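You operate a simulated robot arm through the tools that you are given. There is no shell and no other tool.

The job below is to be done with a simulated two-armed robot. You get a single attempt, and the scene is never put back.

Task
Fetch the wax block from the packing table and set it on the black offcut there. Take the brown heel from the packing table and leave it on the top of the plywood bench. Put the jar marked "RED" from the top of the plywood bench on the shelf under the plywood bench and the jar labelled "brown" on the lower table. Turn the roller dial to 3. Pick up the black bottle with one hand, pass it to the other hand and put it on the shelf under the plywood bench. Turn the tension knob to 1. Set the stitch lever to 6 mm. Do these in any order. Set down upright: jar, black bottle. The stitch lever goes anticlockwise seen from above, to its stop.

It is judged by the outcome, as a careful person would: the job done as asked, and still so three seconds after it is handed in. It fails if anything else is knocked over, pushed out of place, dropped, spilled or broken.

Robot
Two 7-joint arms with two-finger parallel grippers on one trunk, on a base that drives. Base frame: it is fixed to the floor where the robot stands at the start and does not move with it; the origin is under the middle of the robot, x ahead of it, y to its left, z up; the surface under the hand at the start is at about z = 0.84. Lengths are in m, angles in degrees, forces in N, time in s.
The left shoulder is at the start at [0.05, 0.168, 1.082], the right one opposite. With the tool pointing down near the work surface each hand reaches from about 0.22 to 0.66 m from the robot's upright axis, wherever it stands, measured 20 degrees to its own side. Places, roughly: black bottle [-1.5, 2, 1]; black offcut (6x5x2 cm) [0.7, 0.2, 0.8]; heel [0.5, -0.25, 0.75]; jar [-0.5, 1.75, 1]; lower table [0.7, 1, 0.8]; roller dial [-1.2, 1.8, 1]; shelf under the plywood bench [-0.6, 1.9, 0.3]; stitch lever [-3.1, 1.9, 1.1]; tension knob [-3.3, 1.9, 1]; top of the plywood bench [-0.6, 2, 0.9]; wax block (4x3x2 cm) [0.5, -0.2, 0.8]. Payload 1.57 kg a hand.
Tool frame (each hand has its own): the origin (TCP) lies between the finger pads and is the grasp point; the fingertips stand 0.03 m ahead of it; z points along the fingers, y is the line along which they close. Largest opening 0.08 m; finger width 0.017, thickness 0.012; the body of the gripper, 0.04 by 0.082 m, starts 0.08 m behind the TCP.
Orientation is told as [roll, pitch, yaw] about the base's x, y, z axes, in that order, counted from this pose: with the fingers straight down and closing along the base's y, the tool's x points along the base's -x, its y along +y and its z along -z.

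Tools
- The arms move only by the tool apply_moves. It takes "left_moves", "right_moves" or both (then of equal length, played together; a hand with none holds still); each is a list of rows, each a list of 7 numbers: the shift along the tool's x, y, z in m, then the turn, a rotation vector about the tool's x, y, z in degrees, then the gripper command, from -1 (shut) to 1 (fully open), values between in proportion. In form: [[tx, ty, tz, rx, ry, rz, jaw], ...]. A call has 1 to 20 rows; each row shifts and turns the commanded pose from where the row before left it, along the tool's axes as they then stand. Each row takes 0.2 s and may step no farther than 0.05 m and 8.6 degrees from the row before; otherwise, or with a gripper value out of range, the whole call is refused. A pose out of reach is approached as far as the arm can. The call stops where the force on the tool passes 40 N (or 10 N more than at its start, if that is more) or the arm is blocked; 0.2 s more then pass. Each finger travels about 0.045 m/s and halts on what it meets, pressing with about 43 N; the grip force reading is that of the motor and also rises with nothing between the fingers. The clock runs only during rows and for 0.2 s after the last one: add rows that do not move to give the fingers time. It gives the time, the measured TCP pose, the force on the tool (base axes), the opening and the grip force at its end, in the units of the frame above (readings bear some noise), with the torque about the TCP (base axes, N m) and any sound that the robot's microphone picked up.
- Cameras (640 x 400 px; columns grow to the right, rows downward): "scene" is now at [0.1324, -0.0173, 1.2894]; the picture's right is [-0.14, -0.99, 0.00], its down [-0.58, 0.08, -0.81] and it looks along [0.80, -0.12, -0.59] (base axes); focal length 262 px, centre (320, 200). "left" rides on the left gripper at [0.072, 0.007, -0.122] in its tool frame; the picture's right is [-0.09, 1.00, 0.00], its down [-0.84, -0.08, -0.54] and it looks along [-0.54, -0.05, 0.84] (tool axes); focal length 238 px, centre (320, 200). "right" rides on the right gripper at [0.072, -0.007, -0.122] in its tool frame; the picture's right is [0.09, 1.00, 0.00], its down [-0.84, 0.08, -0.54] and it looks along [-0.54, 0.05, 0.84] (tool axes); focal length 238 px, centre (320, 200). There is no depth. A picture from a camera that has moved, and an enlarged one, comes with that camera's place and axes in the base frame and with its lens. The place of the scene camera against the robot may be out by one fixed shift of up to 0.012 m in any direction.
- camera(camera): a new picture of that camera. The clock stands still meanwhile.
- move_column(by): slides the trunk up (or, below 0, down) by that many m; the arms and the scene camera ride with it, the base frame stays. It gives what a move gives, with no picture.
- base_move(legs): drives the robot by 1 to 6 legs, each [ahead, left, turn to the left] in m, m and degrees, along the robot's own axes; the way and the turn of a leg run together, so that a leg with both is an arc; at most 1.5 m and 180 degrees a leg. The arms and the cameras ride along, it lands a little off, and it stops where it bumps. It gives what a move gives.
- aim_head(pan, tilt): turns the head with the scene camera to pan (to the left, within 80 degrees either way) and tilt (down, from -29 to 69), counted from straight ahead of the robot. It gives what a move gives.
- close_up(camera, box): a new picture of the part [left, top, right, bottom] of that camera's present view, enlarged. The clock stands still meanwhile.
- finish_job(): hands the job in; it is judged then, once.

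Places have to be worked out from the pictures, the camera data and where the tool is seen. Open the grippers and draw the arms clear of the work before you hand the job in, unless the task says otherwise.

The tools are called after "Emit:" by a JSON object that holds its "op" and its "data". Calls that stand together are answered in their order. apply_moves: Moves the arms, as the interface text tells. Its arguments: {"type":"object","properties":{"left_moves":{"type":"array","items":{"type":"array","items":{"type":"number"}}},"right_moves":{"type":"array","items":{"type":"array","items":{"type":"number"}}}},"required":[]} The other tools are called the same way: move_column (by) slides the trunk up or down; base_move (legs) drives the base; aim_head (pan, tilt) turns the head that bears the scene camera; camera (camera) takes a picture; close_up (camera, box) takes an enlarged picture of a part of a camera's view; finish_job () hands the job in.

At the start:

```text
time: 0.0
left_tool_pos: [0.5036, 0.149, 1.068]
left_orientation: [0.0, 0.1, 0.1]
left_wrist_force: [0.3, 0.5, -0.4]
left_torque: [0.03, 0.0, -0.04]
left_grip_width: 0.0801
left_grasp_force: 0.0
right_tool_pos: [0.4977, -0.2944, 1.1059]
right_orientation: [0.0, 0.0, -0.1]
right_wrist_force: [-0.3, 0.4, -0.7]
right_torque: [-0.02, 0.0, 0.05]
right_grip_width: 0.0802
right_grasp_force: 0.1
trunk travel left (down, up): [-0.25, 0.193]
robot x, y, heading: [-0.0005, -0.0026, 0.0]
head pan, tilt: [-8.3, 36.1]
```

scene: 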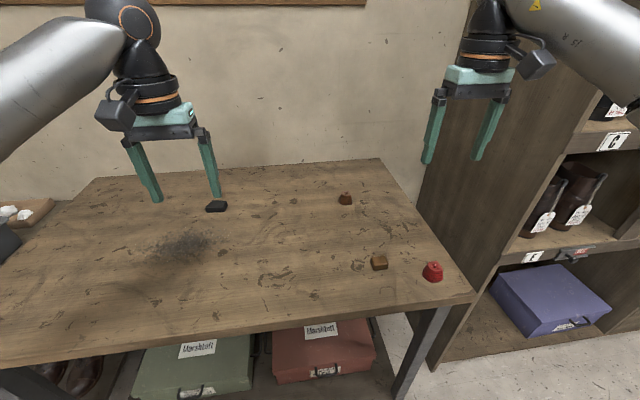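
right: 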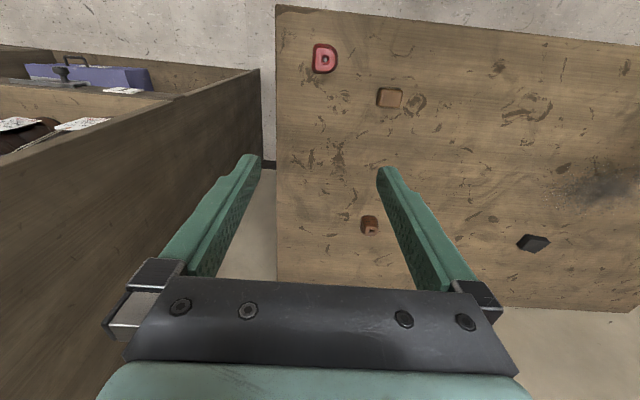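
left: 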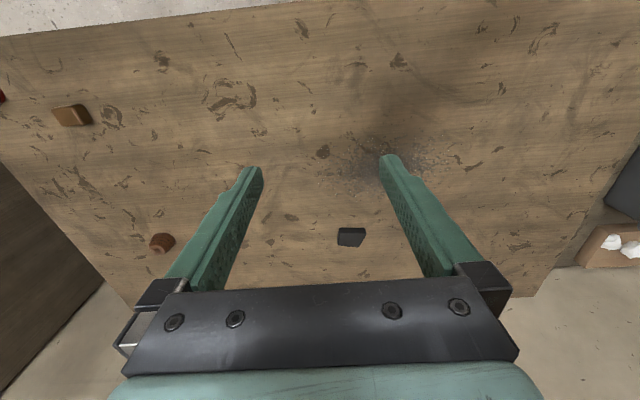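

I see the packing table with a brown block, a darker brown item, a red item and the black offcut. I'll look closer to tell them apart.

Emit:
{"op": "close_up", "data": {"camera": "scene", "box": [320, 170, 480, 290]}}

Emit:
{"op": "close_up", "data": {"camera": "scene", "box": [160, 170, 260, 240]}}

Emit:
{"op": "close_up", "data": {"camera": "right", "box": [280, 20, 580, 270]}}

```text
3.33 times, centred on (400, 230) of scene
camera zoom: at [0.1324, -0.0173, 1.2894], right [-0.14, -0.99, 0.0], down [-0.58, 0.08, -0.81], along [0.8, -0.12, -0.59], focal length 875 px, centre (53, 100)
```

zoom: 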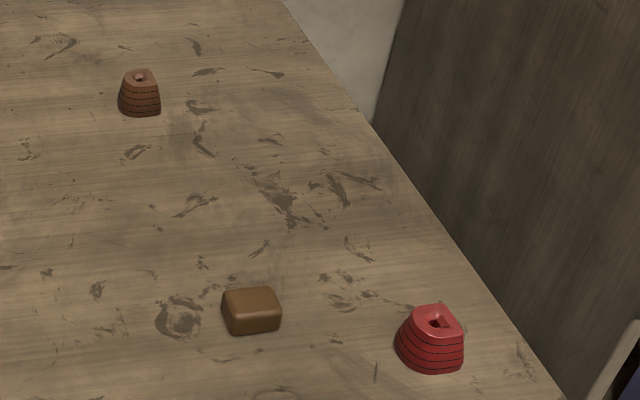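

```text
5.71 times, centred on (210, 205) of scene
camera zoom: at [0.1324, -0.0173, 1.2894], right [-0.14, -0.99, 0.0], down [-0.58, 0.08, -0.81], along [0.8, -0.12, -0.59], focal length 1500 px, centre (949, 171)
```

zoom: 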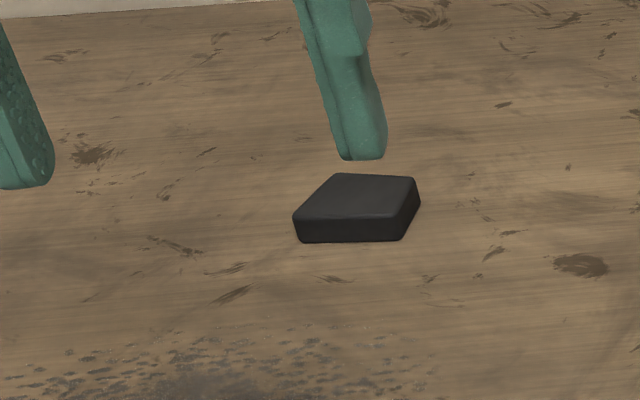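

```text
1.60 times, centred on (430, 145) of right
camera zoom: at [0.4265, -0.302, 1.2283], right [-0.09, 1.0, 0.0], down [0.84, 0.08, 0.54], along [0.54, 0.05, -0.84], focal length 381 px, centre (144, 288)
```

zoom: 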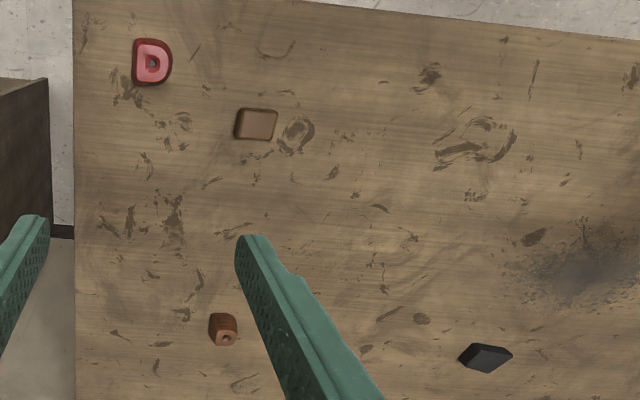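

The wax block is the smooth brown block near [0.48, -0.195], the brown heel the stacked item behind it, and the red heel is not part of the job. I'll look around with the head before moving.

Emit:
{"op": "aim_head", "data": {"pan": 0, "tilt": 66}}

Emit:
{"op": "camera", "data": {"camera": "scene"}}

Emit:
{"op": "aim_head", "data": {"pan": 50, "tilt": 30}}

Emit:
{"op": "camera", "data": {"camera": "scene"}}

Emit:
{"op": "aim_head", "data": {"pan": 80, "tilt": 15}}

Emit:
{"op": "camera", "data": {"camera": "scene"}}

```text
time: 0.9
left_tool_pos: [0.5033, 0.1496, 1.0682]
left_orientation: [0.0, 0.1, 0.1]
left_wrist_force: [-1.0, -0.8, 0.0]
left_torque: [0.0, 0.02, 0.0]
left_grip_width: 0.0802
left_grasp_force: 0.1
right_tool_pos: [0.4978, -0.2948, 1.1054]
right_orientation: [-0.1, 0.0, 0.1]
right_wrist_force: [-0.4, -0.2, -0.4]
right_torque: [0.0, 0.01, 0.0]
right_grip_width: 0.08
right_grasp_force: 0.1
trunk travel left (down, up): [-0.25, 0.193]
robot x, y, heading: [-0.0001, -0.0025, 0.1]
head pan, tilt: [0.0, 66.0]
```

```text
taken
camera scene: at [0.1053, -0.0047, 1.2501], right [0.0, -1.0, 0.0], down [-0.91, 0.0, -0.41], along [0.41, 0.0, -0.91], focal length 262 px, centre (320, 200)
```

scene: 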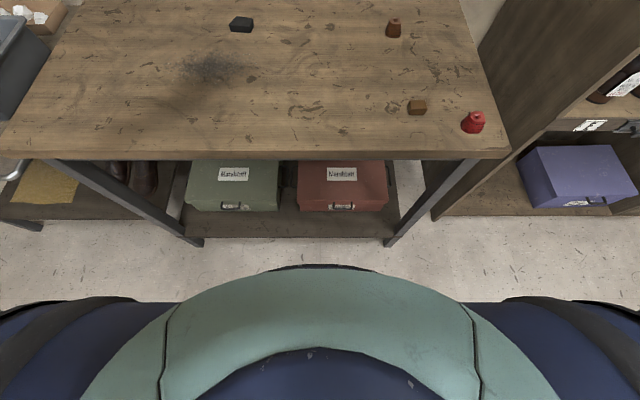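

```text
time: 2.1
left_tool_pos: [0.5036, 0.1498, 1.0673]
left_orientation: [-0.1, 0.2, 0.1]
left_wrist_force: [-0.3, 1.1, -0.4]
left_torque: [-0.01, 0.0, 0.0]
left_grip_width: 0.0801
left_grasp_force: 0.0
right_tool_pos: [0.4976, -0.2954, 1.1063]
right_orientation: [-0.1, 0.0, 0.0]
right_wrist_force: [0.3, -0.1, 0.1]
right_torque: [-0.02, -0.04, 0.0]
right_grip_width: 0.0801
right_grasp_force: 0.1
trunk travel left (down, up): [-0.25, 0.193]
robot x, y, heading: [-0.0011, 0.0006, 0.1]
head pan, tilt: [50.0, 30.0]
```

```text
taken
camera scene: at [0.104, 0.0645, 1.2987], right [0.77, -0.64, 0.0], down [-0.32, -0.38, -0.87], along [0.56, 0.66, -0.5], focal length 262 px, centre (320, 200)
```

scene: 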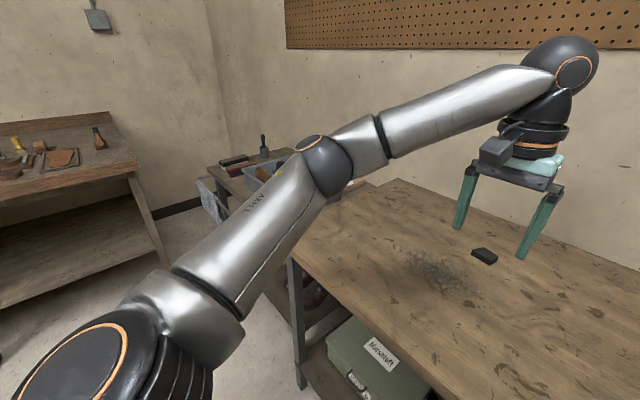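

```text
time: 3.1
left_tool_pos: [0.503, 0.1493, 1.0681]
left_orientation: [0.0, 0.0, 0.1]
left_wrist_force: [0.8, 0.6, -0.3]
left_torque: [0.02, -0.01, 0.03]
left_grip_width: 0.0798
left_grasp_force: 0.1
right_tool_pos: [0.4973, -0.2948, 1.1059]
right_orientation: [0.0, 0.0, 0.0]
right_wrist_force: [-0.4, 0.5, -0.1]
right_torque: [0.0, 0.0, -0.01]
right_grip_width: 0.08
right_grasp_force: 0.0
trunk travel left (down, up): [-0.25, 0.193]
robot x, y, heading: [-0.0011, 0.0024, -0.1]
head pan, tilt: [80.0, 15.0]
```

```text
taken
camera scene: at [0.0621, 0.0873, 1.3229], right [0.98, -0.17, 0.0], down [-0.05, -0.26, -0.97], along [0.17, 0.95, -0.26], focal length 262 px, centre (320, 200)
```

scene: 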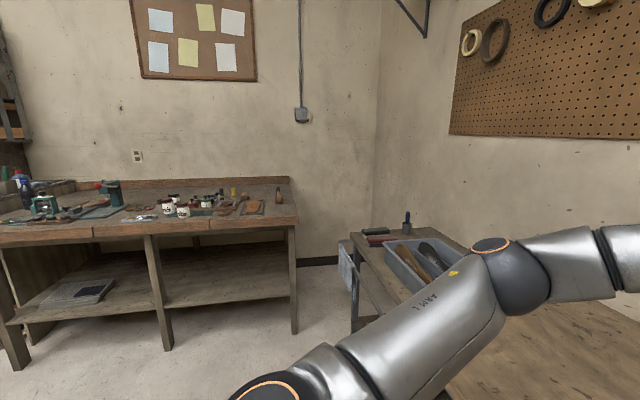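

The brown heel triangulates to about [0.72, -0.18] and the offcut to [0.735, 0.183], both a bit out of reach, and there looks to be about 0.12 m of room in front of the base. I draw the right arm in a little and drive forward 0.09 m.

Emit:
{"op": "apply_moves", "data": {"right_moves": [[0.04, 0, 0, 0, 0, 0, 1], [0.04, 0, 0, 0, 0, 0, 1], [0.04, 0, 0, 0, 0, 0, 1], [0.03, 0, 0, 0, 0, 0, 1]]}}

Emit:
{"op": "base_move", "data": {"legs": [[0.09, 0, 0]]}}

Emit:
{"op": "aim_head", "data": {"pan": 0, "tilt": 66}}

Emit:
{"op": "camera", "data": {"camera": "scene"}}

```text
time: 4.1
left_tool_pos: [0.5024, 0.1497, 1.0683]
left_orientation: [-0.1, 0.0, 0.0]
left_wrist_force: [0.0, 0.5, 0.2]
left_torque: [0.0, 0.02, -0.01]
left_grip_width: 0.08
left_grasp_force: 0.0
right_tool_pos: [0.3485, -0.2938, 1.1047]
right_orientation: [0.0, 0.0, -0.1]
right_wrist_force: [-0.6, 0.5, 0.2]
right_torque: [-0.02, 0.03, 0.02]
right_grip_width: 0.08
right_grasp_force: 0.0
trunk travel left (down, up): [-0.25, 0.193]
robot x, y, heading: [-0.0004, -0.0005, -0.2]
head pan, tilt: [80.0, 15.0]
```

```text
time: 5.2
left_tool_pos: [0.5924, 0.1497, 1.0682]
left_orientation: [0.0, 0.0, 0.1]
left_wrist_force: [0.5, -0.4, -0.5]
left_torque: [0.0, 0.03, 0.03]
left_grip_width: 0.0801
left_grasp_force: 0.1
right_tool_pos: [0.4383, -0.2941, 1.105]
right_orientation: [-0.1, -0.1, 0.1]
right_wrist_force: [-0.5, 0.2, 0.1]
right_torque: [0.02, 0.01, 0.0]
right_grip_width: 0.0799
right_grasp_force: 0.0
trunk travel left (down, up): [-0.25, 0.193]
robot x, y, heading: [0.0936, -0.0012, -0.2]
head pan, tilt: [80.0, 15.0]
```

```text
time: 6.7
left_tool_pos: [0.5931, 0.1496, 1.0681]
left_orientation: [0.0, 0.0, 0.1]
left_wrist_force: [-1.0, -1.2, 0.0]
left_torque: [-0.05, -0.01, -0.01]
left_grip_width: 0.0799
left_grasp_force: 0.1
right_tool_pos: [0.4382, -0.2941, 1.107]
right_orientation: [0.1, -0.1, 0.0]
right_wrist_force: [0.0, 0.6, -0.6]
right_torque: [0.05, 0.03, -0.01]
right_grip_width: 0.0801
right_grasp_force: 0.0
trunk travel left (down, up): [-0.25, 0.193]
robot x, y, heading: [0.0895, -0.0011, 0.2]
head pan, tilt: [0.0, 66.0]
```

```text
taken
camera scene: at [0.1948, -0.0046, 1.2501], right [0.0, -1.0, 0.0], down [-0.91, 0.0, -0.41], along [0.41, 0.0, -0.91], focal length 262 px, centre (320, 200)
```

scene: 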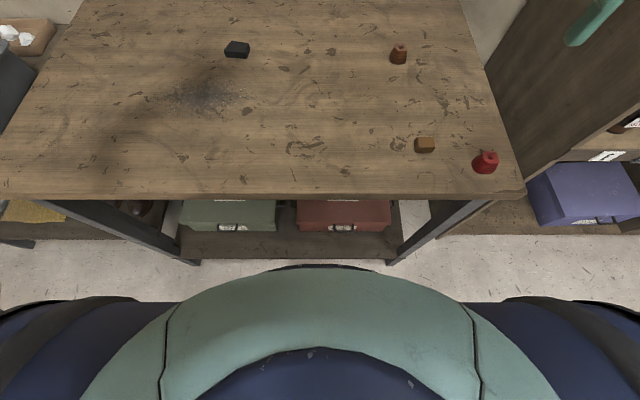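

The drive succeeded with the base still clear of the table. I'll turn 20° to the right so the left shoulder comes forward for wax and offcut, then look.

Emit:
{"op": "base_move", "data": {"legs": [[0, 0, -20]]}}

Emit:
{"op": "aim_head", "data": {"pan": 15, "tilt": 45}}

Emit:
{"op": "camera", "data": {"camera": "scene"}}

Emit:
{"op": "camera", "data": {"camera": "left"}}

```text
time: 8.2
left_tool_pos: [0.6126, -0.0314, 1.0682]
left_orientation: [-0.1, 0.1, -19.9]
left_wrist_force: [-0.5, -0.7, 0.0]
left_torque: [-0.01, 0.02, 0.03]
left_grip_width: 0.0798
left_grasp_force: 0.0
right_tool_pos: [0.3167, -0.396, 1.1064]
right_orientation: [-0.1, 0.0, -20.0]
right_wrist_force: [-0.7, -0.2, -0.5]
right_torque: [-0.03, 0.0, 0.03]
right_grip_width: 0.0798
right_grasp_force: 0.0
trunk travel left (down, up): [-0.25, 0.193]
robot x, y, heading: [0.0913, 0.0003, -20.1]
head pan, tilt: [0.0, 66.0]
```

```text
time: 9.0
left_tool_pos: [0.6132, -0.0322, 1.0687]
left_orientation: [0.0, 0.0, -20.0]
left_wrist_force: [0.7, 0.6, 0.2]
left_torque: [0.0, -0.02, 0.02]
left_grip_width: 0.0801
left_grasp_force: 0.1
right_tool_pos: [0.3171, -0.3946, 1.1057]
right_orientation: [-0.1, 0.0, -19.9]
right_wrist_force: [0.1, -0.1, 0.4]
right_torque: [0.01, 0.01, -0.03]
right_grip_width: 0.0798
right_grasp_force: 0.2
trunk travel left (down, up): [-0.25, 0.193]
robot x, y, heading: [0.0907, -0.0008, -19.8]
head pan, tilt: [15.0, 45.0]
```

```text
taken
camera scene: at [0.2139, -0.0254, 1.2761], right [-0.09, -1.0, 0.0], down [-0.7, 0.06, -0.71], along [0.7, -0.06, -0.71], focal length 262 px, centre (320, 200)
```

scene: 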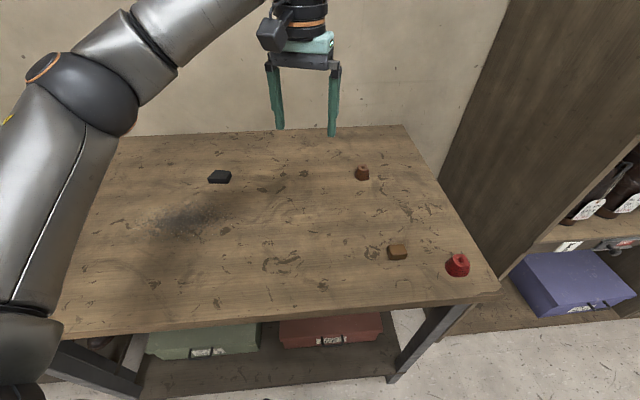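

```text
taken
camera left: at [0.5479, -0.0009, 1.1924], right [0.43, 0.91, 0.0], down [0.76, -0.36, 0.54], along [0.49, -0.23, -0.84], focal length 238 px, centre (320, 200)
```

left: 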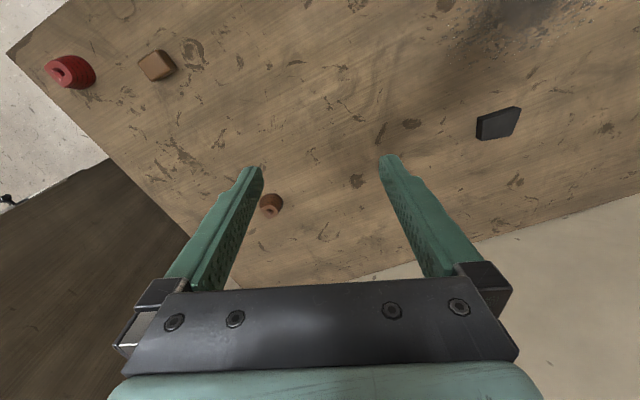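

Both objects look reachable now. I move the left hand over the wax block at height ~1.0 and square the tool to the base axes.

Emit:
{"op": "apply_moves", "data": {"left_moves": [[0.0139, -0.0397, 0, 0, 0, 0, 1], [0.0139, -0.0397, 0, 0, 0, 0, 1], [0.0139, -0.0397, 0, 0, 0, 0, 1], [0.0139, -0.0397, 0, 0, 0, 0, 1], [0.0137, -0.0399, 0, 0, 0, 0, 1], [0, 0, 0.02, 0, 0, -6.7, 1], [0, 0, 0.02, 0, 0, -6.7, 1], [0, 0, 0.02, 0, 0, -6.6, 1], [0, 0, 0, 0, 0, 0, 1]]}}

Emit:
{"op": "camera", "data": {"camera": "left"}}

Emit:
{"op": "camera", "data": {"camera": "scene"}}

```text
time: 11.0
left_tool_pos: [0.4793, -0.1936, 1.0087]
left_orientation: [0.0, 0.0, 0.2]
left_wrist_force: [-0.7, 0.0, 0.2]
left_torque: [0.01, -0.03, -0.03]
left_grip_width: 0.0801
left_grasp_force: 0.1
right_tool_pos: [0.3169, -0.3953, 1.1075]
right_orientation: [0.0, -0.1, -20.0]
right_wrist_force: [-0.5, 0.8, 0.4]
right_torque: [0.0, -0.01, 0.01]
right_grip_width: 0.0803
right_grasp_force: 0.0
trunk travel left (down, up): [-0.25, 0.193]
robot x, y, heading: [0.0885, 0.002, -20.2]
head pan, tilt: [15.0, 45.0]
```

```text
taken
camera left: at [0.4087, -0.1883, 1.1323], right [0.09, 1.0, 0.0], down [0.84, -0.07, 0.54], along [0.54, -0.05, -0.84], focal length 238 px, centre (320, 200)
```

left: 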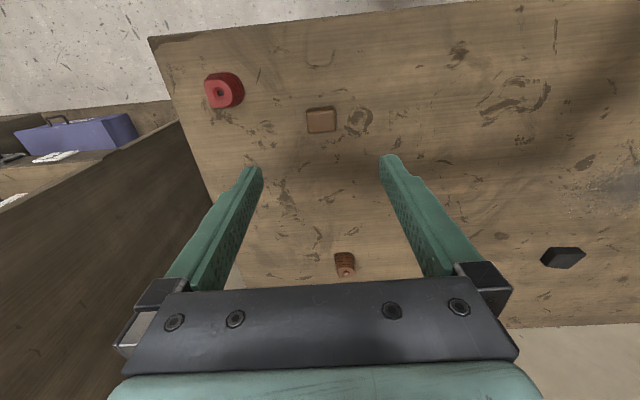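

```text
taken
camera scene: at [0.2139, -0.0254, 1.2762], right [-0.09, -1.0, 0.0], down [-0.7, 0.06, -0.71], along [0.7, -0.06, -0.71], focal length 262 px, centre (320, 200)
```

scene: 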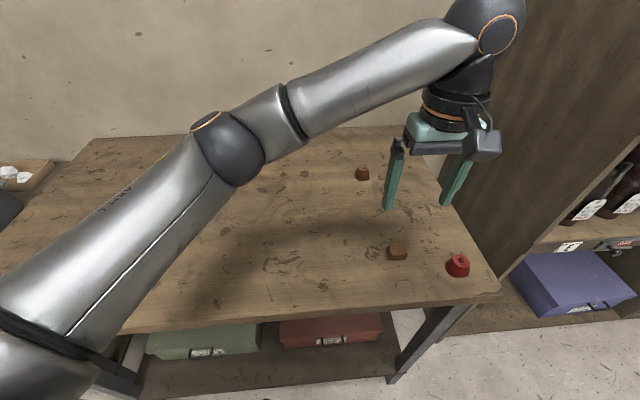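

The block appears right below the TCP. I zoom in to see its rotation.

Emit:
{"op": "close_up", "data": {"camera": "left", "box": [280, 90, 376, 150]}}

```text
6.67 times, centred on (328, 120) of left
camera zoom: at [0.4087, -0.1883, 1.1323], right [0.09, 1.0, 0.0], down [0.84, -0.07, 0.54], along [0.54, -0.05, -0.84], focal length 1589 px, centre (267, 733)
```

zoom: 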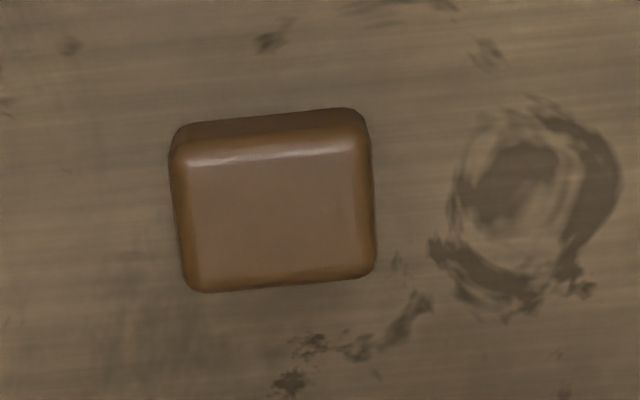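

The block is aligned with the base axes and centred under the hand. I lower to TCP z≈0.876 and close.

Emit:
{"op": "apply_moves", "data": {"left_moves": [[0, 0, 0.03, 0, 0, 0, 1], [0, 0, 0.03, 0, 0, 0, 1], [0, 0, 0.03, 0, 0, 0, 1], [0, 0, 0.03, 0, 0, 0, 1], [0, 0, 0.012, 0, 0, 0, 1], [0, 0, 0, 0, 0, 0, 1]]}}

Emit:
{"op": "camera", "data": {"camera": "left"}}

Emit:
{"op": "camera", "data": {"camera": "scene"}}

```text
time: 12.4
left_tool_pos: [0.4802, -0.1949, 0.8766]
left_orientation: [0.0, 0.1, 0.1]
left_wrist_force: [0.1, 0.1, 0.0]
left_torque: [-0.02, 0.03, 0.0]
left_grip_width: 0.0802
left_grasp_force: 0.1
right_tool_pos: [0.317, -0.3956, 1.1062]
right_orientation: [0.0, -0.1, -20.1]
right_wrist_force: [0.5, -0.9, -0.1]
right_torque: [0.0, -0.04, 0.01]
right_grip_width: 0.0799
right_grasp_force: 0.0
trunk travel left (down, up): [-0.25, 0.193]
robot x, y, heading: [0.0871, -0.0015, -20.1]
head pan, tilt: [15.0, 45.0]
```

```text
taken
camera left: at [0.4089, -0.188, 1.0007], right [0.09, 1.0, 0.0], down [0.84, -0.08, 0.54], along [0.54, -0.05, -0.84], focal length 238 px, centre (320, 200)
```

left: 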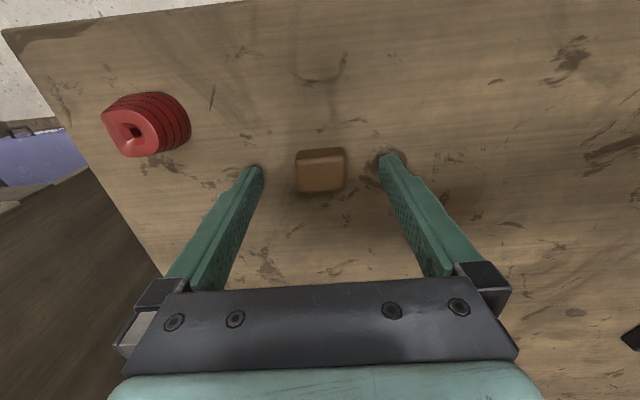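

```text
taken
camera scene: at [0.2139, -0.0254, 1.2762], right [-0.09, -1.0, 0.0], down [-0.7, 0.06, -0.71], along [0.7, -0.06, -0.71], focal length 262 px, centre (320, 200)
```

scene: 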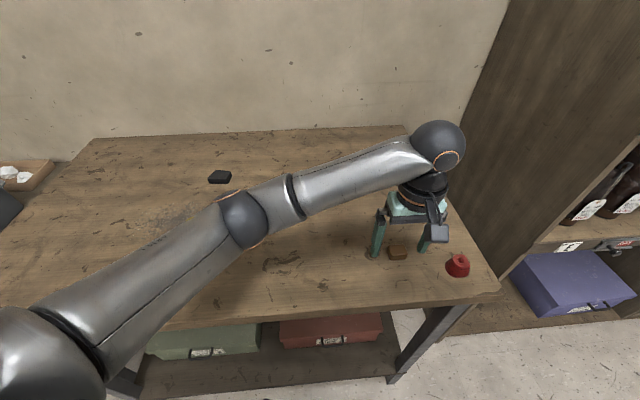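

The fingers straddle the block. I close and lift slightly.

Emit:
{"op": "apply_moves", "data": {"left_moves": [[0, 0, 0, 0, 0, 0, -0.5], [0, 0, 0, 0, 0, 0, -0.5], [0, 0, 0, 0, 0, 0, -0.5], [0, 0, 0, 0, 0, 0, -0.5], [0, 0, 0, 0, 0, 0, -0.5], [0, 0, -0.02, 0, 0, 0, -0.5], [0, 0, -0.03, 0, 0, 0, -0.5], [0, 0, -0.04, 0, 0, 0, -0.5]]}}

Emit:
{"op": "camera", "data": {"camera": "left"}}

```text
time: 14.2
left_tool_pos: [0.4813, -0.1944, 0.9659]
left_orientation: [-0.1, 0.1, 0.1]
left_wrist_force: [-0.5, -0.3, -1.1]
left_torque: [0.0, 0.03, 0.01]
left_grip_width: 0.0322
left_grasp_force: 40.7
right_tool_pos: [0.3159, -0.3947, 1.1072]
right_orientation: [0.0, 0.1, -19.9]
right_wrist_force: [-1.0, -0.5, 0.4]
right_torque: [0.02, 0.01, 0.02]
right_grip_width: 0.0799
right_grasp_force: 0.0
trunk travel left (down, up): [-0.25, 0.193]
robot x, y, heading: [0.0857, 0.0004, -20.0]
head pan, tilt: [15.0, 45.0]
```

```text
taken
camera left: at [0.4088, -0.1885, 1.0904], right [0.09, 1.0, 0.0], down [0.84, -0.08, 0.54], along [0.54, -0.05, -0.84], focal length 238 px, centre (320, 200)
```

left: 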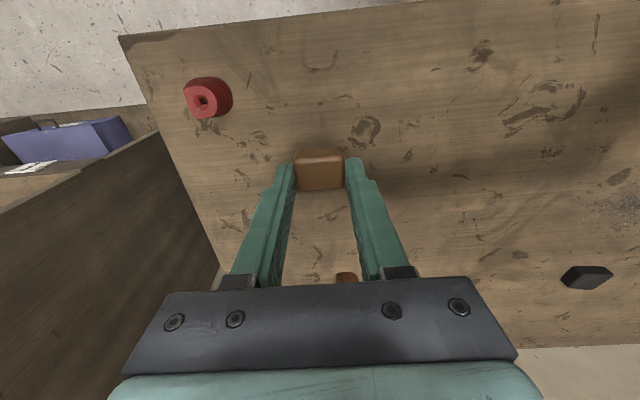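

The wax is held (width 0.032). I carry it toward the offcut, stopping slightly short to view it.

Emit:
{"op": "apply_moves", "data": {"left_moves": [[-0.0219, 0.0377, -0.002, 0, 0, 0, -0.5], [-0.0219, 0.0377, -0.002, 0, 0, 0, -0.5], [-0.0219, 0.0377, -0.002, 0, 0, 0, -0.5], [-0.0219, 0.0377, -0.002, 0, 0, 0, -0.5], [-0.0219, 0.0377, -0.002, 0, 0, 0, -0.5], [-0.0219, 0.0377, -0.002, 0, 0, 0, -0.5], [-0.0219, 0.0377, -0.002, 0, 0, 0, -0.5], [-0.0219, 0.0377, -0.002, 0, 0, 0, -0.5], [-0.0219, 0.0377, -0.002, 0, 0, 0, -0.5], [-0.0219, 0.0377, -0.002, 0, 0, 0, -0.5], [0, 0, 0, 0, 0, 0, -0.5]]}}

Emit:
{"op": "camera", "data": {"camera": "left"}}

Emit:
{"op": "camera", "data": {"camera": "scene"}}

```text
time: 16.6
left_tool_pos: [0.6984, 0.1828, 0.9873]
left_orientation: [0.0, 0.0, 0.1]
left_wrist_force: [0.0, -0.2, -1.0]
left_torque: [0.03, -0.03, -0.03]
left_grip_width: 0.0324
left_grasp_force: 41.3
right_tool_pos: [0.3165, -0.3949, 1.1068]
right_orientation: [0.0, 0.0, -20.0]
right_wrist_force: [0.8, 0.6, -0.5]
right_torque: [-0.01, 0.01, 0.02]
right_grip_width: 0.0802
right_grasp_force: 0.0
trunk travel left (down, up): [-0.25, 0.193]
robot x, y, heading: [0.0885, -0.0009, -19.7]
head pan, tilt: [15.0, 45.0]
```

```text
taken
camera left: at [0.6266, 0.1888, 1.1114], right [0.09, 1.0, 0.0], down [0.84, -0.08, 0.54], along [0.54, -0.05, -0.84], focal length 238 px, centre (320, 200)
```

left: 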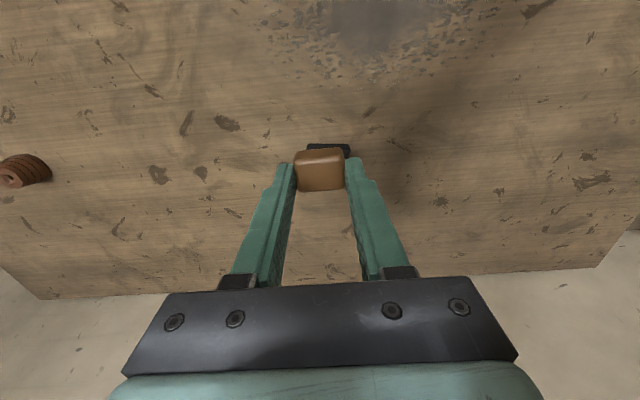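

```text
taken
camera scene: at [0.2139, -0.0254, 1.2762], right [-0.09, -1.0, 0.0], down [-0.7, 0.06, -0.71], along [0.7, -0.06, -0.71], focal length 262 px, centre (320, 200)
```

scene: 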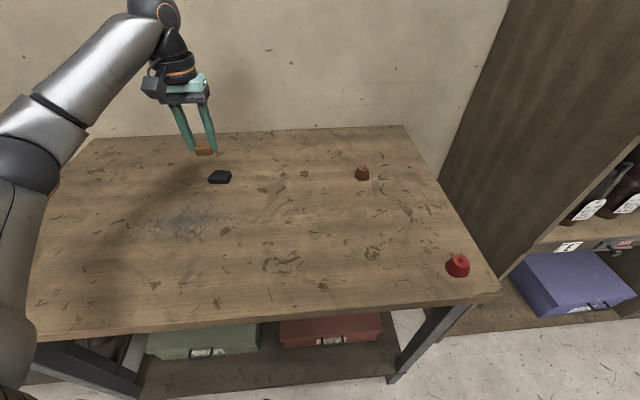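

The held block hides the offcut in the hand camera, so I sidestep 7 cm to see it clearly and measure it.

Emit:
{"op": "apply_moves", "data": {"left_moves": [[0, -0.035, 0, 0, 0, 0, -0.5], [0, -0.035, 0, 0, 0, 0, -0.5], [0, 0, 0, 0, 0, 0, -0.5]]}}

Emit:
{"op": "close_up", "data": {"camera": "left", "box": [340, 110, 468, 190]}}

Emit:
{"op": "close_up", "data": {"camera": "scene", "box": [180, 140, 260, 190]}}

```text
time: 17.4
left_tool_pos: [0.6992, 0.1129, 0.9874]
left_orientation: [-0.1, 0.0, 0.2]
left_wrist_force: [0.2, 0.4, 0.1]
left_torque: [-0.01, -0.02, 0.0]
left_grip_width: 0.0323
left_grasp_force: 40.4
right_tool_pos: [0.3167, -0.3938, 1.1069]
right_orientation: [-0.1, 0.0, -20.0]
right_wrist_force: [-0.5, -0.9, -0.4]
right_torque: [0.0, -0.03, 0.02]
right_grip_width: 0.08
right_grasp_force: 0.2
trunk travel left (down, up): [-0.25, 0.193]
robot x, y, heading: [0.0844, -0.0018, -19.9]
head pan, tilt: [15.0, 45.0]
```

```text
5.00 times, centred on (404, 150) of left
camera zoom: at [0.6275, 0.1191, 1.1113], right [0.09, 1.0, 0.0], down [0.84, -0.08, 0.54], along [0.54, -0.05, -0.84], focal length 1192 px, centre (-100, 450)
```

zoom: 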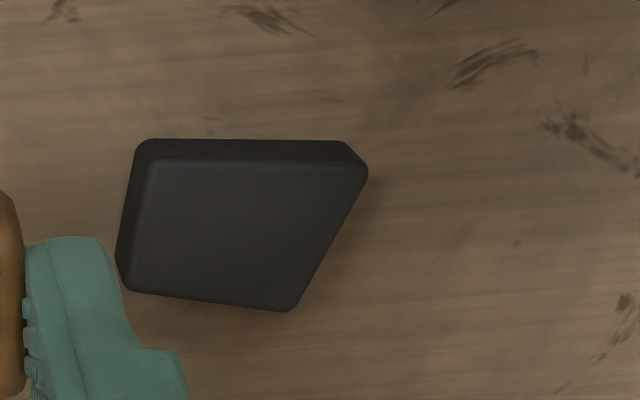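

```text
8.00 times, centred on (220, 165) of scene
camera zoom: at [0.2139, -0.0252, 1.2762], right [-0.09, -1.0, 0.0], down [-0.7, 0.06, -0.71], along [0.7, -0.06, -0.71], focal length 2099 px, centre (1120, 480)
```

zoom: 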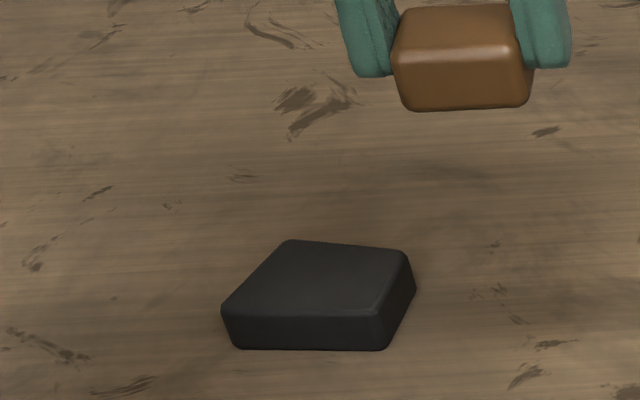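

The offcut is an irregular quad with top-face corners about [0.719,0.165], [0.726,0.212], [0.758,0.199], [0.749,0.160], so its centre is about [0.738, 0.184]. I move the wax above it, turn ~8° to match, and lower to just above.

Emit:
{"op": "apply_moves", "data": {"left_moves": [[-0.0192, 0.0353, 0, 0, 0, 0, -0.5], [-0.0191, 0.0353, 0, 0, 0, 0, -0.5], [0, 0, 0, 0, 0, 8, -0.5], [0, 0, 0.03, 0, 0, 0, -0.5], [0, 0, 0.03, 0, 0, 0, -0.5], [0, 0, 0.022, 0, 0, 0, -0.5], [0, 0, 0, 0, 0, 0, -0.5]]}}

Emit:
{"op": "close_up", "data": {"camera": "scene", "box": [180, 140, 260, 190]}}

Emit:
{"op": "close_up", "data": {"camera": "left", "box": [256, 130, 384, 210]}}

```text
time: 19.0
left_tool_pos: [0.7363, 0.1836, 0.905]
left_orientation: [0.0, 0.0, -7.9]
left_wrist_force: [0.2, 0.4, -0.8]
left_torque: [0.02, -0.02, -0.03]
left_grip_width: 0.0325
left_grasp_force: 40.8
right_tool_pos: [0.3172, -0.3952, 1.106]
right_orientation: [0.0, 0.0, -20.1]
right_wrist_force: [-0.5, 0.4, 0.3]
right_torque: [0.0, 0.01, -0.06]
right_grip_width: 0.0799
right_grasp_force: 0.1
trunk travel left (down, up): [-0.25, 0.193]
robot x, y, heading: [0.0904, 0.0003, -20.2]
head pan, tilt: [15.0, 45.0]
```

```text
8.00 times, centred on (220, 165) of scene
camera zoom: at [0.2139, -0.0254, 1.2762], right [-0.09, -1.0, 0.0], down [-0.7, 0.06, -0.71], along [0.7, -0.06, -0.71], focal length 2099 px, centre (1120, 480)
```

zoom: 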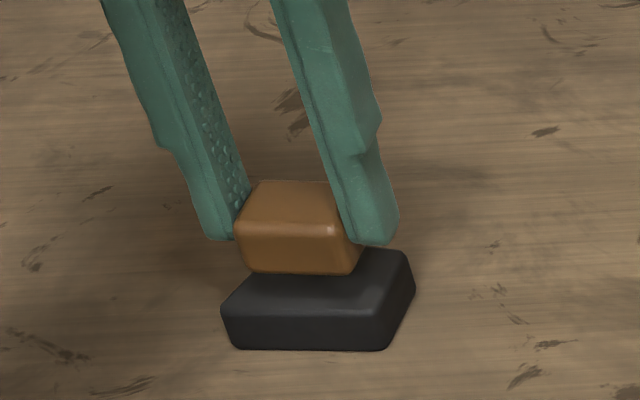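

```text
5.00 times, centred on (320, 170) of left
camera zoom: at [0.6663, 0.2002, 1.0292], right [0.23, 0.97, 0.0], down [0.82, -0.19, 0.54], along [0.53, -0.12, -0.84], focal length 1192 px, centre (320, 350)
```

zoom: 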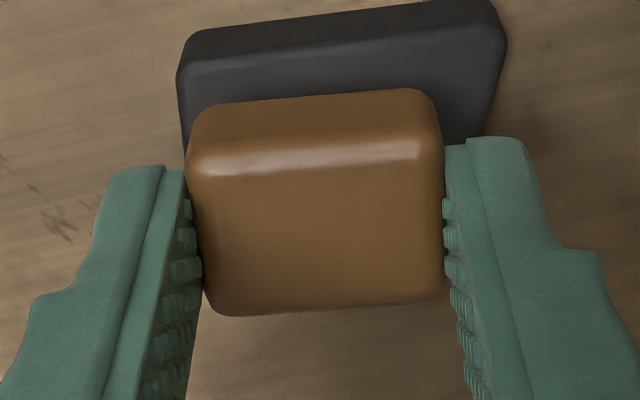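

Wax is centred above the offcut, about 1 cm up. I lower gently in small steps watching the force.

Emit:
{"op": "apply_moves", "data": {"left_moves": [[0.002, 0, 0.004, 0, 0, 0, -0.5], [0, 0, 0.004, 0, 0, 0, -0.5], [0, 0, 0, 0, 0, 0, -0.5]]}}

Emit:
{"op": "close_up", "data": {"camera": "scene", "box": [180, 140, 260, 190]}}

```text
time: 19.8
left_tool_pos: [0.7338, 0.1848, 0.897]
left_orientation: [-0.1, 0.0, -7.9]
left_wrist_force: [0.4, -0.2, 0.0]
left_torque: [-0.01, 0.01, -0.01]
left_grip_width: 0.0324
left_grasp_force: 40.9
right_tool_pos: [0.3168, -0.3949, 1.1073]
right_orientation: [0.0, 0.0, -20.1]
right_wrist_force: [-0.3, 0.4, 0.4]
right_torque: [0.0, -0.01, -0.01]
right_grip_width: 0.0799
right_grasp_force: 0.0
trunk travel left (down, up): [-0.25, 0.193]
robot x, y, heading: [0.0912, -0.0024, -19.9]
head pan, tilt: [15.0, 45.0]
```

```text
8.00 times, centred on (220, 165) of scene
camera zoom: at [0.2139, -0.0254, 1.2762], right [-0.09, -1.0, 0.0], down [-0.7, 0.06, -0.71], along [0.7, -0.06, -0.71], focal length 2099 px, centre (1120, 480)
```

zoom: 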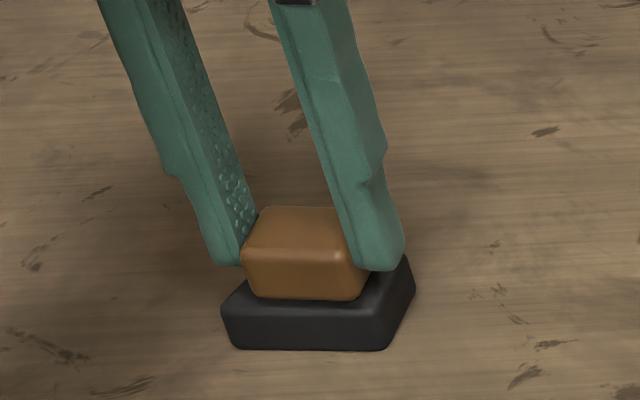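

Almost touching. I lower in 1.5 mm steps until there's a contact force.

Emit:
{"op": "apply_moves", "data": {"left_moves": [[0.001, 0, 0.0015, 0, 0, 0, -0.5], [0, 0, 0.0015, 0, 0, 0, -0.5], [0, 0, 0, 0, 0, 0, -0.5]]}}

Emit:
{"op": "close_up", "data": {"camera": "scene", "box": [180, 140, 260, 190]}}

```text
time: 20.6
left_tool_pos: [0.7334, 0.1838, 0.8942]
left_orientation: [0.0, 0.0, -7.9]
left_wrist_force: [0.1, -0.1, 1.8]
left_torque: [0.05, 0.02, -0.01]
left_grip_width: 0.0324
left_grasp_force: 40.6
right_tool_pos: [0.3155, -0.3954, 1.1068]
right_orientation: [0.0, 0.0, -20.0]
right_wrist_force: [-0.1, 0.8, 0.8]
right_torque: [0.02, 0.01, 0.0]
right_grip_width: 0.0797
right_grasp_force: 0.1
trunk travel left (down, up): [-0.25, 0.193]
robot x, y, heading: [0.0871, -0.0018, -20.1]
head pan, tilt: [15.0, 45.0]
```

```text
8.00 times, centred on (220, 165) of scene
camera zoom: at [0.2138, -0.0253, 1.2762], right [-0.09, -1.0, 0.0], down [-0.7, 0.06, -0.71], along [0.7, -0.06, -0.71], focal length 2099 px, centre (1120, 480)
```

zoom: 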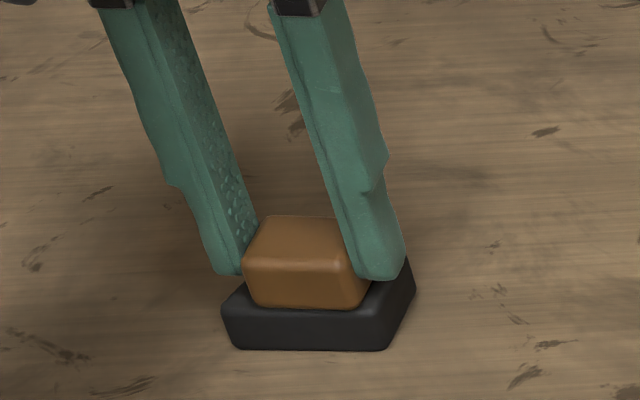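

Contact (about 2 N). I open the fingers and then rise straight up.

Emit:
{"op": "apply_moves", "data": {"left_moves": [[0, 0, 0, 0, 0, 0, -0.1], [0, 0, 0, 0, 0, 0, 0.2], [0, 0, 0, 0, 0, 0, 0.4], [0, 0, 0, 0, 0, 0, 0.4], [0, 0, -0.03, 0, 0, 0, 0.4], [0, 0, -0.05, 0, 0, 0, 0.4], [0, 0, -0.05, 0, 0, 0, 0.8], [0, 0, -0.05, 0, 0, 0, 1]]}}

Emit:
{"op": "close_up", "data": {"camera": "scene", "box": [180, 140, 260, 190]}}

Emit:
{"op": "camera", "data": {"camera": "left"}}

```text
time: 22.4
left_tool_pos: [0.7332, 0.1834, 1.0752]
left_orientation: [0.0, 0.0, -7.9]
left_wrist_force: [0.4, -0.5, 0.5]
left_torque: [-0.03, -0.02, 0.0]
left_grip_width: 0.0799
left_grasp_force: 0.2
right_tool_pos: [0.3167, -0.396, 1.1063]
right_orientation: [0.1, 0.0, -20.0]
right_wrist_force: [0.3, 0.1, 0.0]
right_torque: [0.0, 0.01, -0.01]
right_grip_width: 0.0798
right_grasp_force: 0.1
trunk travel left (down, up): [-0.25, 0.193]
robot x, y, heading: [0.0868, -0.0014, -20.2]
head pan, tilt: [15.0, 45.0]
```

```text
8.00 times, centred on (220, 165) of scene
camera zoom: at [0.2134, -0.0258, 1.2762], right [-0.09, -1.0, 0.0], down [-0.7, 0.06, -0.71], along [0.7, -0.06, -0.71], focal length 2099 px, centre (1120, 480)
```

zoom: 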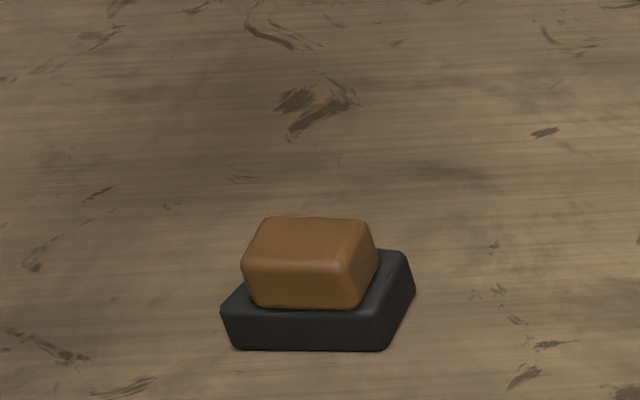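

```text
taken
camera left: at [0.6629, 0.1989, 1.1991], right [0.23, 0.97, 0.0], down [0.82, -0.19, 0.54], along [0.53, -0.12, -0.84], focal length 238 px, centre (320, 200)
```

left: 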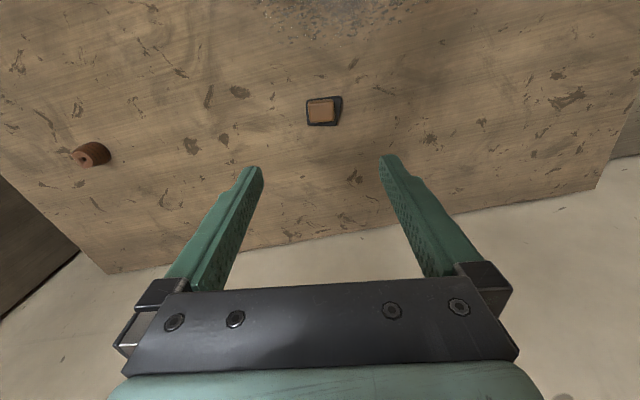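

Wax rests well on the offcut. Next the heel with the right hand: I retract the left hand a bit and turn the base 40° left.

Emit:
{"op": "apply_moves", "data": {"left_moves": [[0.04, 0, 0, 0, 0, 0, 1], [0.04, 0, 0, 0, 0, 0, 1], [0.04, 0, 0, 0, 0, 0, 1], [0.04, 0, 0, 0, 0, 0, 1]]}}

Emit:
{"op": "base_move", "data": {"legs": [[0, 0, 40]]}}

Emit:
{"op": "aim_head", "data": {"pan": -30, "tilt": 42}}

Emit:
{"op": "camera", "data": {"camera": "scene"}}

Emit:
{"op": "camera", "data": {"camera": "right"}}

```text
time: 23.4
left_tool_pos: [0.5749, 0.2054, 1.0735]
left_orientation: [0.0, 0.0, -7.9]
left_wrist_force: [-0.3, 0.8, 0.6]
left_torque: [0.01, -0.02, 0.01]
left_grip_width: 0.08
left_grasp_force: 0.0
right_tool_pos: [0.3163, -0.3942, 1.1072]
right_orientation: [0.0, -0.1, -20.0]
right_wrist_force: [0.6, 1.1, -0.2]
right_torque: [0.0, 0.02, 0.0]
right_grip_width: 0.0801
right_grasp_force: 0.0
trunk travel left (down, up): [-0.25, 0.193]
robot x, y, heading: [0.0878, -0.0013, -20.2]
head pan, tilt: [15.0, 45.0]
```

```text
time: 25.7
left_tool_pos: [0.3262, 0.4712, 1.0728]
left_orientation: [-0.1, 0.0, 32.4]
left_wrist_force: [0.3, 0.3, 1.1]
left_torque: [0.01, 0.02, 0.01]
left_grip_width: 0.0801
left_grasp_force: 0.1
right_tool_pos: [0.5188, -0.1542, 1.1071]
right_orientation: [0.1, 0.0, 20.3]
right_wrist_force: [-0.6, -0.1, 0.2]
right_torque: [0.05, -0.03, 0.0]
right_grip_width: 0.0797
right_grasp_force: 0.2
trunk travel left (down, up): [-0.25, 0.193]
robot x, y, heading: [0.0889, 0.0005, 20.3]
head pan, tilt: [15.0, 45.0]
```

```text
time: 26.8
left_tool_pos: [0.3281, 0.4701, 1.0731]
left_orientation: [-0.1, 0.0, 32.4]
left_wrist_force: [-0.8, 0.3, -0.1]
left_torque: [0.01, 0.02, 0.0]
left_grip_width: 0.0799
left_grasp_force: 0.1
right_tool_pos: [0.5185, -0.1547, 1.1066]
right_orientation: [-0.1, 0.0, 20.4]
right_wrist_force: [-0.6, 0.0, -0.5]
right_torque: [-0.04, -0.01, -0.02]
right_grip_width: 0.0798
right_grasp_force: 0.0
trunk travel left (down, up): [-0.25, 0.193]
robot x, y, heading: [0.0906, -0.0005, 20.5]
head pan, tilt: [-30.0, 42.0]
```

```text
taken
camera scene: at [0.2152, -0.0047, 1.2805], right [-0.17, -0.99, 0.0], down [-0.66, 0.11, -0.74], along [0.73, -0.12, -0.67], focal length 262 px, centre (320, 200)
```

scene: 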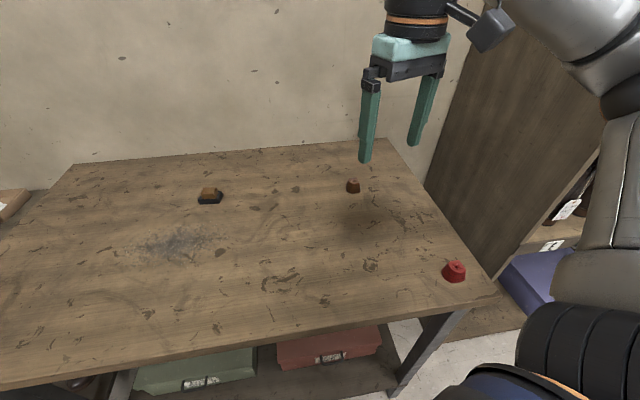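

```text
taken
camera right: at [0.4544, -0.1859, 1.2282], right [-0.43, 0.9, 0.0], down [0.76, 0.36, 0.54], along [0.49, 0.23, -0.84], focal length 238 px, centre (320, 200)
```

right: 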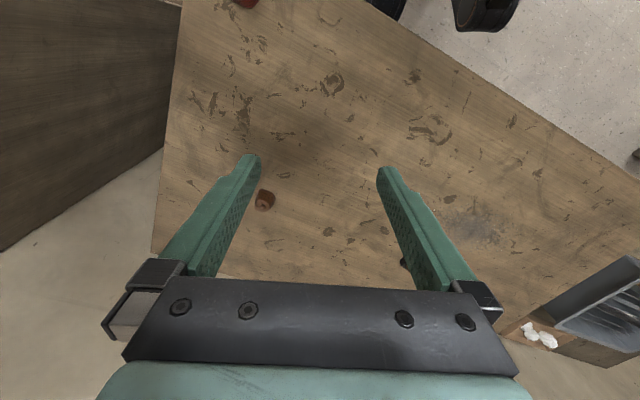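

I move the right hand above the heel and square it up.

Emit:
{"op": "apply_moves", "data": {"right_moves": [[-0.0406, -0.021, 0, 0, 0, 0, 1], [-0.0406, -0.021, 0, 0, 0, 0, 1], [-0.0406, -0.021, 0, 0, 0, 0, 1], [-0.0406, -0.021, 0, 0, 0, 0, 1], [0, 0, 0.03, 0, 0, 6.8, 1], [0, 0, 0.03, 0, 0, 6.8, 1], [0, 0, 0.03, 0, 0, 6.7, 1], [0, 0, 0, 0, 0, 0, 1]]}}

Emit:
{"op": "camera", "data": {"camera": "right"}}

Emit:
{"op": "close_up", "data": {"camera": "right", "box": [256, 110, 384, 190]}}

```text
time: 28.6
left_tool_pos: [0.3272, 0.4706, 1.0736]
left_orientation: [0.0, 0.0, 32.4]
left_wrist_force: [-0.2, 0.5, 0.2]
left_torque: [-0.01, -0.01, -0.02]
left_grip_width: 0.0801
left_grasp_force: 0.1
right_tool_pos: [0.7011, -0.1775, 1.0154]
right_orientation: [0.1, 0.0, -0.1]
right_wrist_force: [-0.2, -0.3, 0.2]
right_torque: [-0.01, -0.02, 0.01]
right_grip_width: 0.0802
right_grasp_force: 0.0
trunk travel left (down, up): [-0.25, 0.193]
robot x, y, heading: [0.0853, -0.0, 20.7]
head pan, tilt: [-30.0, 42.0]
```

```text
taken
camera right: at [0.6294, -0.1837, 1.1384], right [-0.09, 1.0, 0.0], down [0.84, 0.08, 0.54], along [0.54, 0.05, -0.84], focal length 238 px, centre (320, 200)
```

right: 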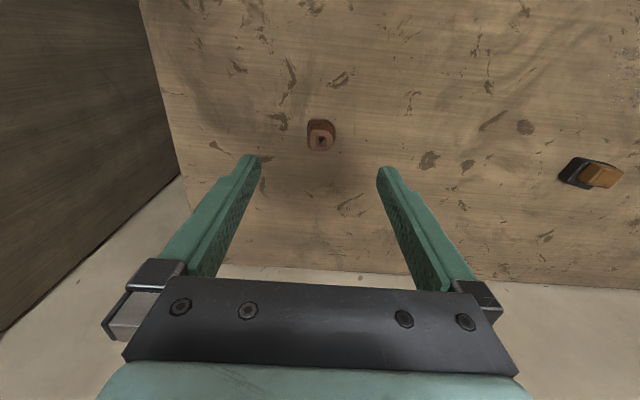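

```text
5.00 times, centred on (320, 150) of right
camera zoom: at [0.6294, -0.1837, 1.1384], right [-0.09, 1.0, 0.0], down [0.84, 0.08, 0.54], along [0.54, 0.05, -0.84], focal length 1192 px, centre (320, 450)
```

zoom: 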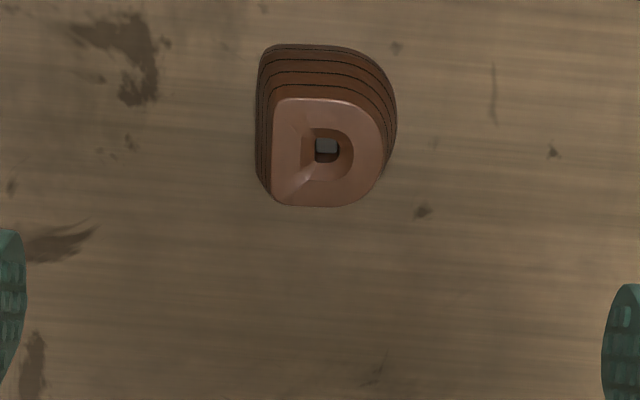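

The heel (D-shaped, about 3.4 cm tall) is centred near [0.7185, -0.1735]. I descend over it, fingers closing across the flat side.

Emit:
{"op": "apply_moves", "data": {"right_moves": [[-0.0174, 0.004, 0.02, 0, 0, 0, 1], [0, 0, 0.04, 0, 0, 0, 1], [0, 0, 0.04, 0, 0, 0, 1], [0, 0, 0.03, 0, 0, 0, 1], [0, 0, 0.01, 0, 0, 0, 1], [0, 0, 0, 0, 0, 0, 1]]}}

Emit:
{"op": "close_up", "data": {"camera": "right", "box": [220, 110, 420, 235]}}

Emit:
{"op": "close_up", "data": {"camera": "scene", "box": [300, 120, 420, 195]}}

```text
time: 30.0
left_tool_pos: [0.3268, 0.4711, 1.0734]
left_orientation: [0.1, 0.0, 32.5]
left_wrist_force: [-0.2, 0.3, 0.2]
left_torque: [0.05, -0.03, -0.03]
left_grip_width: 0.0798
left_grasp_force: 0.0
right_tool_pos: [0.718, -0.1723, 0.8765]
right_orientation: [0.0, -0.2, 0.0]
right_wrist_force: [-0.3, -0.4, -0.3]
right_torque: [-0.02, 0.0, -0.04]
right_grip_width: 0.0801
right_grasp_force: 0.1
trunk travel left (down, up): [-0.25, 0.193]
robot x, y, heading: [0.0917, -0.0042, 20.6]
head pan, tilt: [-30.0, 42.0]
```

```text
3.20 times, centred on (320, 172) of right
camera zoom: at [0.6467, -0.1795, 0.9981], right [-0.09, 1.0, 0.0], down [0.84, 0.08, 0.54], along [0.54, 0.05, -0.84], focal length 763 px, centre (320, 288)
```

zoom: 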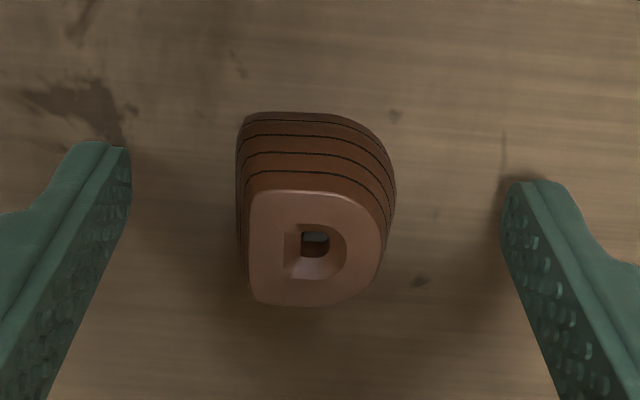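

```text
5.33 times, centred on (360, 158) of scene
camera zoom: at [0.2152, -0.0047, 1.2805], right [-0.17, -0.99, 0.0], down [-0.66, 0.11, -0.74], along [0.73, -0.12, -0.67], focal length 1400 px, centre (107, 427)
```

zoom: 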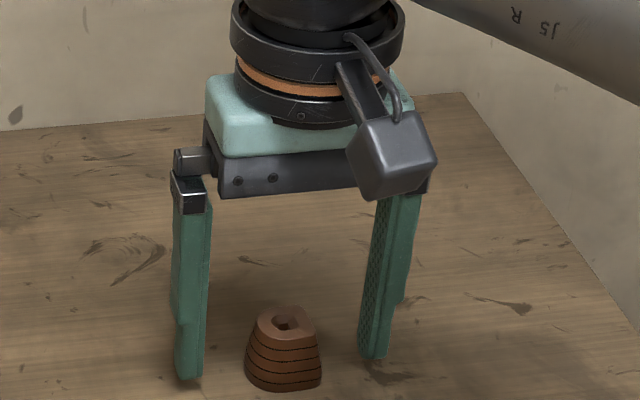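

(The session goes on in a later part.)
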